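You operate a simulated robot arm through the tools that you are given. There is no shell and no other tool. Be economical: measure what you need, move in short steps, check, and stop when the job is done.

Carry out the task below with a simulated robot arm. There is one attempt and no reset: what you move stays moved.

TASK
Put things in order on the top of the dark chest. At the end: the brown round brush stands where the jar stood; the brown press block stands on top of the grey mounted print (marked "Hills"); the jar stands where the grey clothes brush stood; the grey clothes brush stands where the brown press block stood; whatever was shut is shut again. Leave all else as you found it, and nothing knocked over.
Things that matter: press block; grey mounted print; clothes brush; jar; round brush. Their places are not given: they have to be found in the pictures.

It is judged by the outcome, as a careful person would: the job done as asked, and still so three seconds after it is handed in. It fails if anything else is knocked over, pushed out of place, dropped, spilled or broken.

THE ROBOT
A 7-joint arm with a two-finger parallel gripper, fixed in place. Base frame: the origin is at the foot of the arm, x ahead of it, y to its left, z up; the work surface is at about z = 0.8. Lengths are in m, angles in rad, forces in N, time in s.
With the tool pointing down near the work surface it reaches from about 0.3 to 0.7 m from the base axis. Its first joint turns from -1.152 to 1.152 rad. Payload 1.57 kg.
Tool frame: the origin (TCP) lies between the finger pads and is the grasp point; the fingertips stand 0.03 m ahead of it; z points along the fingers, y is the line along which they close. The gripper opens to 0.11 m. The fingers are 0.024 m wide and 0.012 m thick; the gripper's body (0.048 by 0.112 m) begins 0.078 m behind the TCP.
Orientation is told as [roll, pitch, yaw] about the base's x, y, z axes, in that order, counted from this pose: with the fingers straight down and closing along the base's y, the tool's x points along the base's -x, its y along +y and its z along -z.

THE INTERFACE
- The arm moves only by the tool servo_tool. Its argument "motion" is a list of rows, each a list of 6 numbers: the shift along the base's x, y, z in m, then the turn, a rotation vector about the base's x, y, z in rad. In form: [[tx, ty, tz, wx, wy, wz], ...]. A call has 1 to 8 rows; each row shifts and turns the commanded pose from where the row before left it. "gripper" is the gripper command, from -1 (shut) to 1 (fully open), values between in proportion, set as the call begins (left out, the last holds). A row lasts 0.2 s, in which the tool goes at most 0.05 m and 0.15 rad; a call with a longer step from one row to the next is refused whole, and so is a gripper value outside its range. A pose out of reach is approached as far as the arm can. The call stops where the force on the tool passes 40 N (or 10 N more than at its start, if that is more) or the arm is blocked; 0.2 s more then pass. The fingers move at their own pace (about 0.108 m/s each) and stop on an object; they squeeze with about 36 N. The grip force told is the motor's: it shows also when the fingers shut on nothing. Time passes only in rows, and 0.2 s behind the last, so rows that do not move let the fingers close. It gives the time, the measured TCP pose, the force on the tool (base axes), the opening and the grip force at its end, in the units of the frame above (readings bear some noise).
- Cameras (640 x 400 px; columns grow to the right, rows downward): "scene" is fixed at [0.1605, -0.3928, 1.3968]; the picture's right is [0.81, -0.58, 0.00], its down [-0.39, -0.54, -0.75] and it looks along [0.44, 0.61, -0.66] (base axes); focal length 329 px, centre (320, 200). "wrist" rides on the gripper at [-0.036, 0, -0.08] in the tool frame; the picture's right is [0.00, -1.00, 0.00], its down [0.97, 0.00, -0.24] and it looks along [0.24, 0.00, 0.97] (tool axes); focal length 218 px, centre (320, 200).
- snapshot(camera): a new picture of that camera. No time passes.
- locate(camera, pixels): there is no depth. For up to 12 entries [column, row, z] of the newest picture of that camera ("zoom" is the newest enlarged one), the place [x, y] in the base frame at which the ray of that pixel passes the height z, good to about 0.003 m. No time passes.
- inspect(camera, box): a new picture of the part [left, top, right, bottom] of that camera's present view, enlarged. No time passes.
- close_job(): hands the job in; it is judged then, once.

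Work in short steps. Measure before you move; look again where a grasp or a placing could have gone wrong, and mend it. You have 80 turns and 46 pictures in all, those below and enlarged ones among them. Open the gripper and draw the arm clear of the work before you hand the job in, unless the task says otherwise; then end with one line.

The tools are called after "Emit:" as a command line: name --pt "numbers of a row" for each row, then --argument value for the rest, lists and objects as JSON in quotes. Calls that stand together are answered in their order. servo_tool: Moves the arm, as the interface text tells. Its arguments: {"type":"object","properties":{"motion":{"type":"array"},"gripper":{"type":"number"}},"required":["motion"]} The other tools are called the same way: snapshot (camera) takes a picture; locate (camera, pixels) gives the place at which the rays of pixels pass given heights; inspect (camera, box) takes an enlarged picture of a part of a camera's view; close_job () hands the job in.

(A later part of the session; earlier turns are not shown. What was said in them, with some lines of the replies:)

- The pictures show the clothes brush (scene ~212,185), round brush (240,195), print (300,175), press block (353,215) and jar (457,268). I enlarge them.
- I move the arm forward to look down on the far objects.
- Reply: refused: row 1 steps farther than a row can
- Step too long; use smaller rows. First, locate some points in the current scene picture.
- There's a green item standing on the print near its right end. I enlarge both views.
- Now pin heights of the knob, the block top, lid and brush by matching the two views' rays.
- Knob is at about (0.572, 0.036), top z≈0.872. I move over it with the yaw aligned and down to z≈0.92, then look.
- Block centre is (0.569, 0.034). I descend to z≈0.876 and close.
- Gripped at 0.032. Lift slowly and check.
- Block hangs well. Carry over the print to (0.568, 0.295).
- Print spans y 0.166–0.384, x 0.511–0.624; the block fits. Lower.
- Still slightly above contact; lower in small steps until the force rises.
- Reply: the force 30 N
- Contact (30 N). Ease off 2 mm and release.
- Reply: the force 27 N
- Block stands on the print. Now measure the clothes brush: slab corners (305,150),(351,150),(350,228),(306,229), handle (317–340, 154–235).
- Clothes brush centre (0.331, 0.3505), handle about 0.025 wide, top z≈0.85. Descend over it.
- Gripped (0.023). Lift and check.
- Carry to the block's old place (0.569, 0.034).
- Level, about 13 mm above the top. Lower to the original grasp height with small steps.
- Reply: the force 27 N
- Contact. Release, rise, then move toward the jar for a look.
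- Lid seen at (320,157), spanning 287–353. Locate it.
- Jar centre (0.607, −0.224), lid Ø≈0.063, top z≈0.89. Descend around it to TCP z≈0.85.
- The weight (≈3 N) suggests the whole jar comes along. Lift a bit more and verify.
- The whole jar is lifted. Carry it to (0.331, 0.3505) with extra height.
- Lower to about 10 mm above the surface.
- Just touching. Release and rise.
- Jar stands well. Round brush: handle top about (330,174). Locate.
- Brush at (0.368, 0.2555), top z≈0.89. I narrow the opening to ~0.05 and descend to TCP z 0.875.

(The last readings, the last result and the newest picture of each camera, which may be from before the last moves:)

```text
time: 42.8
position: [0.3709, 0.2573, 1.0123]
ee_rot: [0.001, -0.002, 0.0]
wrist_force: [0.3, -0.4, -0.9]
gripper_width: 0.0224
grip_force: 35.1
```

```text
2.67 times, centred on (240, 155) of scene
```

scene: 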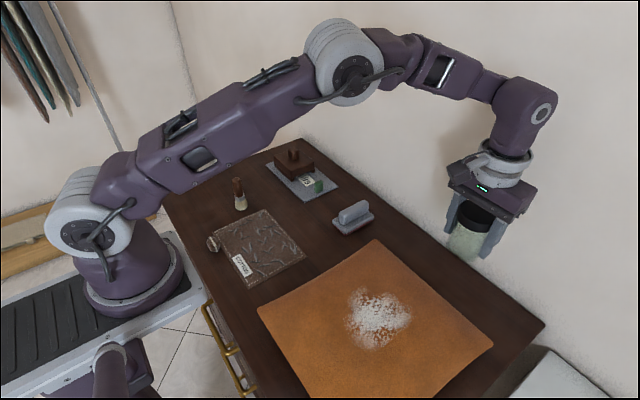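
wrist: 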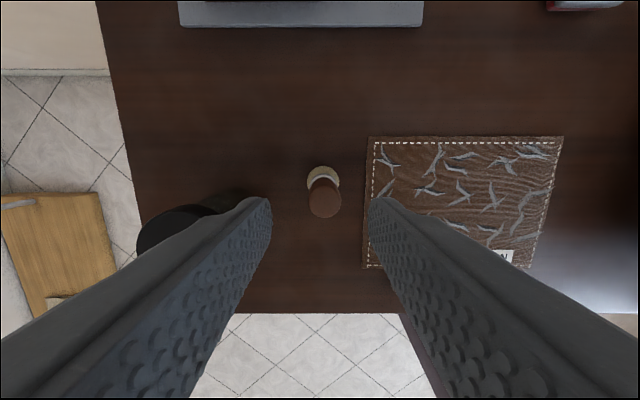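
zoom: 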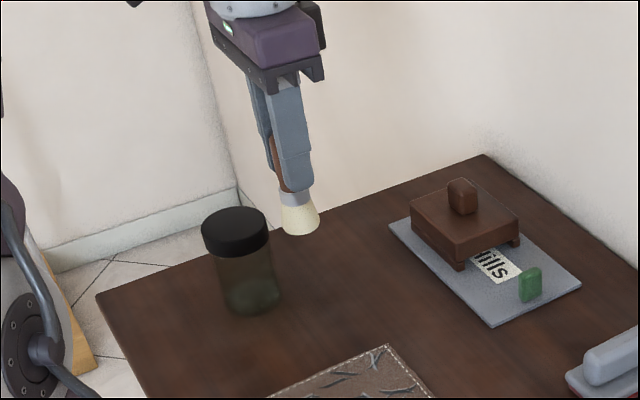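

Brush lifted. Carry to (0.606, −0.225).

Emit:
servo_tool --pt "0.0198 -0.0401 0 0 0 0" --pt "0.0198 -0.0401 0 0 0 0" --pt "0.0198 -0.0401 0 0 0 0" --pt "0.0198 -0.0401 0 0 0 0" --pt "0.0198 -0.0401 0 0 0 0" --pt "0.0198 -0.0401 0 0 0 0" --pt "0.0198 -0.0401 0 0 0 0" --pt "0.0198 -0.0401 0 0 0 0"

Emit:
servo_tool --pt "0.0198 -0.0401 0 0 0 0" --pt "0.0198 -0.0401 0 0 0 0" --pt "0.0198 -0.0401 0 0 0 0" --pt "0.0192 -0.0401 0 0 0 0" --pt "0 0 -0.04 0 0 0" --pt "0 0 -0.045 0 0 0" --pt "0 0 -0.035 0 0 0" --pt "0 0 0 0 0 0"

Emit:
inspect --camera "scene" --box '[400, 190, 520, 300]'

Emit:
snapshot --camera "wrist"

```text
time: 44.6
position: [0.5258, -0.0665, 1.0114]
ee_rot: [0.0, 0.0, 0.002]
wrist_force: [0.5, -0.7, -0.4]
gripper_width: 0.0219
grip_force: 35.2
```

```text
time: 46.4
position: [0.6073, -0.2261, 0.8887]
ee_rot: [0.0, 0.001, 0.0]
wrist_force: [0.9, -0.2, -0.4]
gripper_width: 0.0222
grip_force: 34.9
```

```text
3.64 times, centred on (460, 245) of scene
```

zoom: 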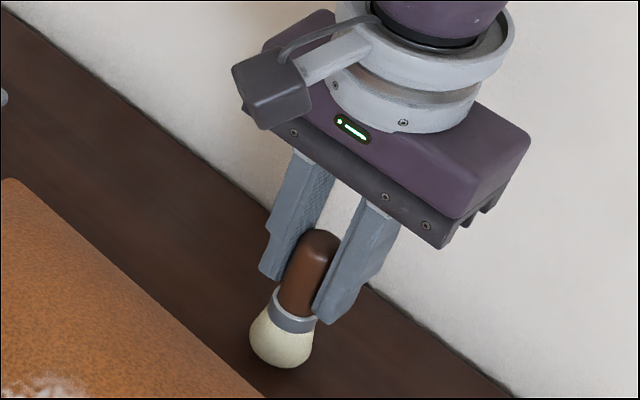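

```text
11 pictures are left
```

wrist: 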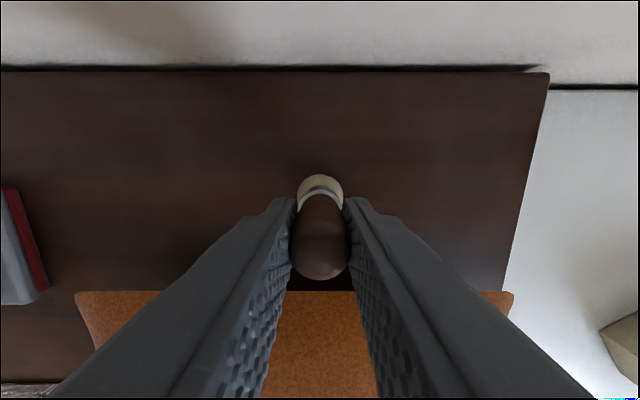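

Emit:
locate --camera "wrist" --pixels '[[321, 248, 0.905], [321, 196, 0.82], [321, 175, 0.82]]'

Emit:
servo_tool --pt "0 0 -0.006 0 0 0" --pt "0 0 -0.004 0 0 0" --pt "0 0 -0.002 0 0 0" --pt "0 0 0 0 0 0"

```text
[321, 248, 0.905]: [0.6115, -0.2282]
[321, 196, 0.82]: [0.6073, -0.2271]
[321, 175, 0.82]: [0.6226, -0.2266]
```

```text
time: 47.4
position: [0.6062, -0.2274, 0.878]
ee_rot: [-0.001, -0.001, 0.0]
wrist_force: [-1.4, -0.3, 4.1]
gripper_width: 0.0223
grip_force: 34.4
```

Emit:
servo_tool --pt "0 0 -0.001 0 0 0" --pt "0 0 0 0 0 0"

Emit:
inspect --camera "scene" --box '[400, 190, 520, 300]'

```text
time: 48.0
position: [0.6072, -0.2275, 0.8781]
ee_rot: [-0.002, -0.003, 0.0]
wrist_force: [-2.3, -1.0, 9.7]
gripper_width: 0.0218
grip_force: 35.0
```

```text
3.64 times, centred on (460, 245) of scene
```

zoom: 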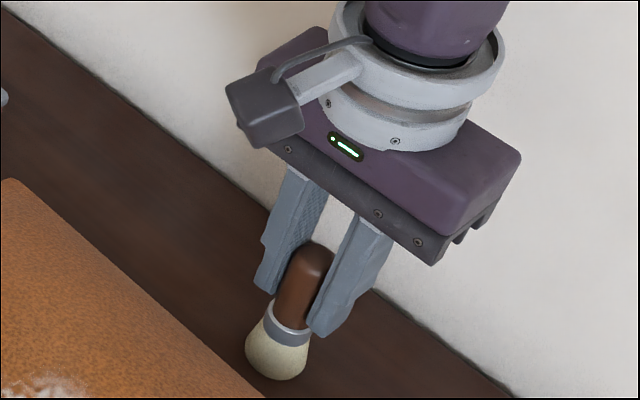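

Contact on the top (≈10 N). Ease slightly, release, check before rising.

Emit:
servo_tool --pt "0 0 0.0005 0 0 0" --pt "0 0 0 0 0 0" --pt "0 0 0 0 0 0" --gripper 0

Emit:
inspect --camera "scene" --box '[400, 190, 520, 300]'

```text
time: 48.8
position: [0.6054, -0.2283, 0.879]
ee_rot: [0.0, -0.001, 0.0]
wrist_force: [-0.6, -0.3, -0.9]
gripper_width: 0.055
grip_force: 0.1
```

```text
3.64 times, centred on (460, 245) of scene
```

zoom: 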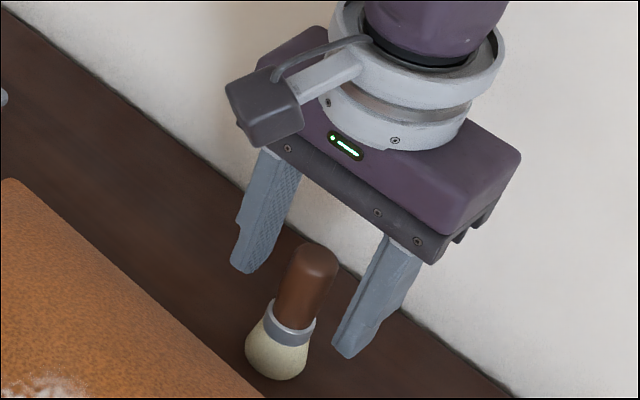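

The brush stands freely. Rise straight up and retract, then look over the whole.

Emit:
servo_tool --pt "0 0 0.03 0 0 0" --pt "0 0 0.045 0 0 0" --pt "0 0 0.045 0 0 0" --pt "0 0 0.045 0 0 0" --pt "0 0 0.045 0 0 0" --pt "-0.045 0 0 0 0 0" --pt "-0.045 0.015 0 0 0 0" --pt "-0.045 0.015 0 0 0 0" --gripper 1

Emit:
servo_tool --pt "-0.03 0.035 0 0 0 0" --pt "-0.03 0.035 0 0 0 0" --pt "-0.03 0.035 0 0 0 0" --pt "-0.02 0.035 0 0 0 0" --pt "0 0 0 0 0 0"

Emit:
snapshot --camera "wrist"

Emit:
snapshot --camera "scene"

```text
time: 50.6
position: [0.4708, -0.1938, 1.0864]
ee_rot: [0.001, -0.002, 0.0]
wrist_force: [-0.2, -0.6, 0.1]
gripper_width: 0.1099
grip_force: 0.0
```

```text
time: 51.8
position: [0.3601, -0.0535, 1.0888]
ee_rot: [-0.001, 0.002, 0.001]
wrist_force: [0.2, 0.4, 0.6]
gripper_width: 0.1098
grip_force: 0.0
```

```text
8 pictures are left
```

wrist: 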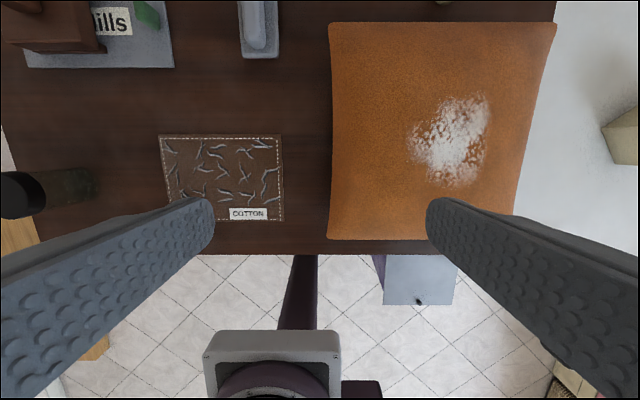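

```text
7 pictures are left
```

scene: 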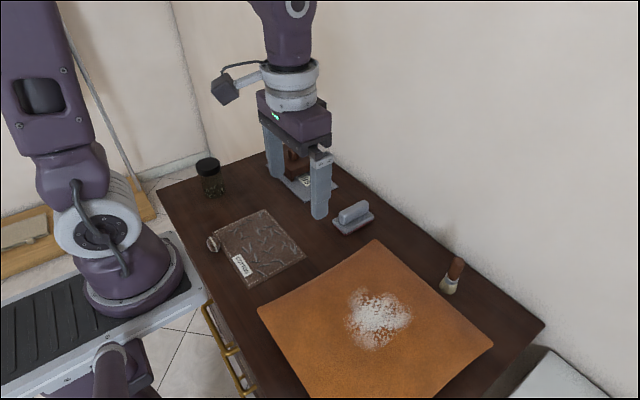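

All four things stand in their new places, and the arm is clear with the gripper open. I hand the job in.

Emit:
close_job

```text
The job is handed in.
```

The job is handed in. The round brush, the press block, the jar (still shut) and the clothes brush each stand where the task asked. The last pictures show nothing knocked over, and the green item on the print was left in place.
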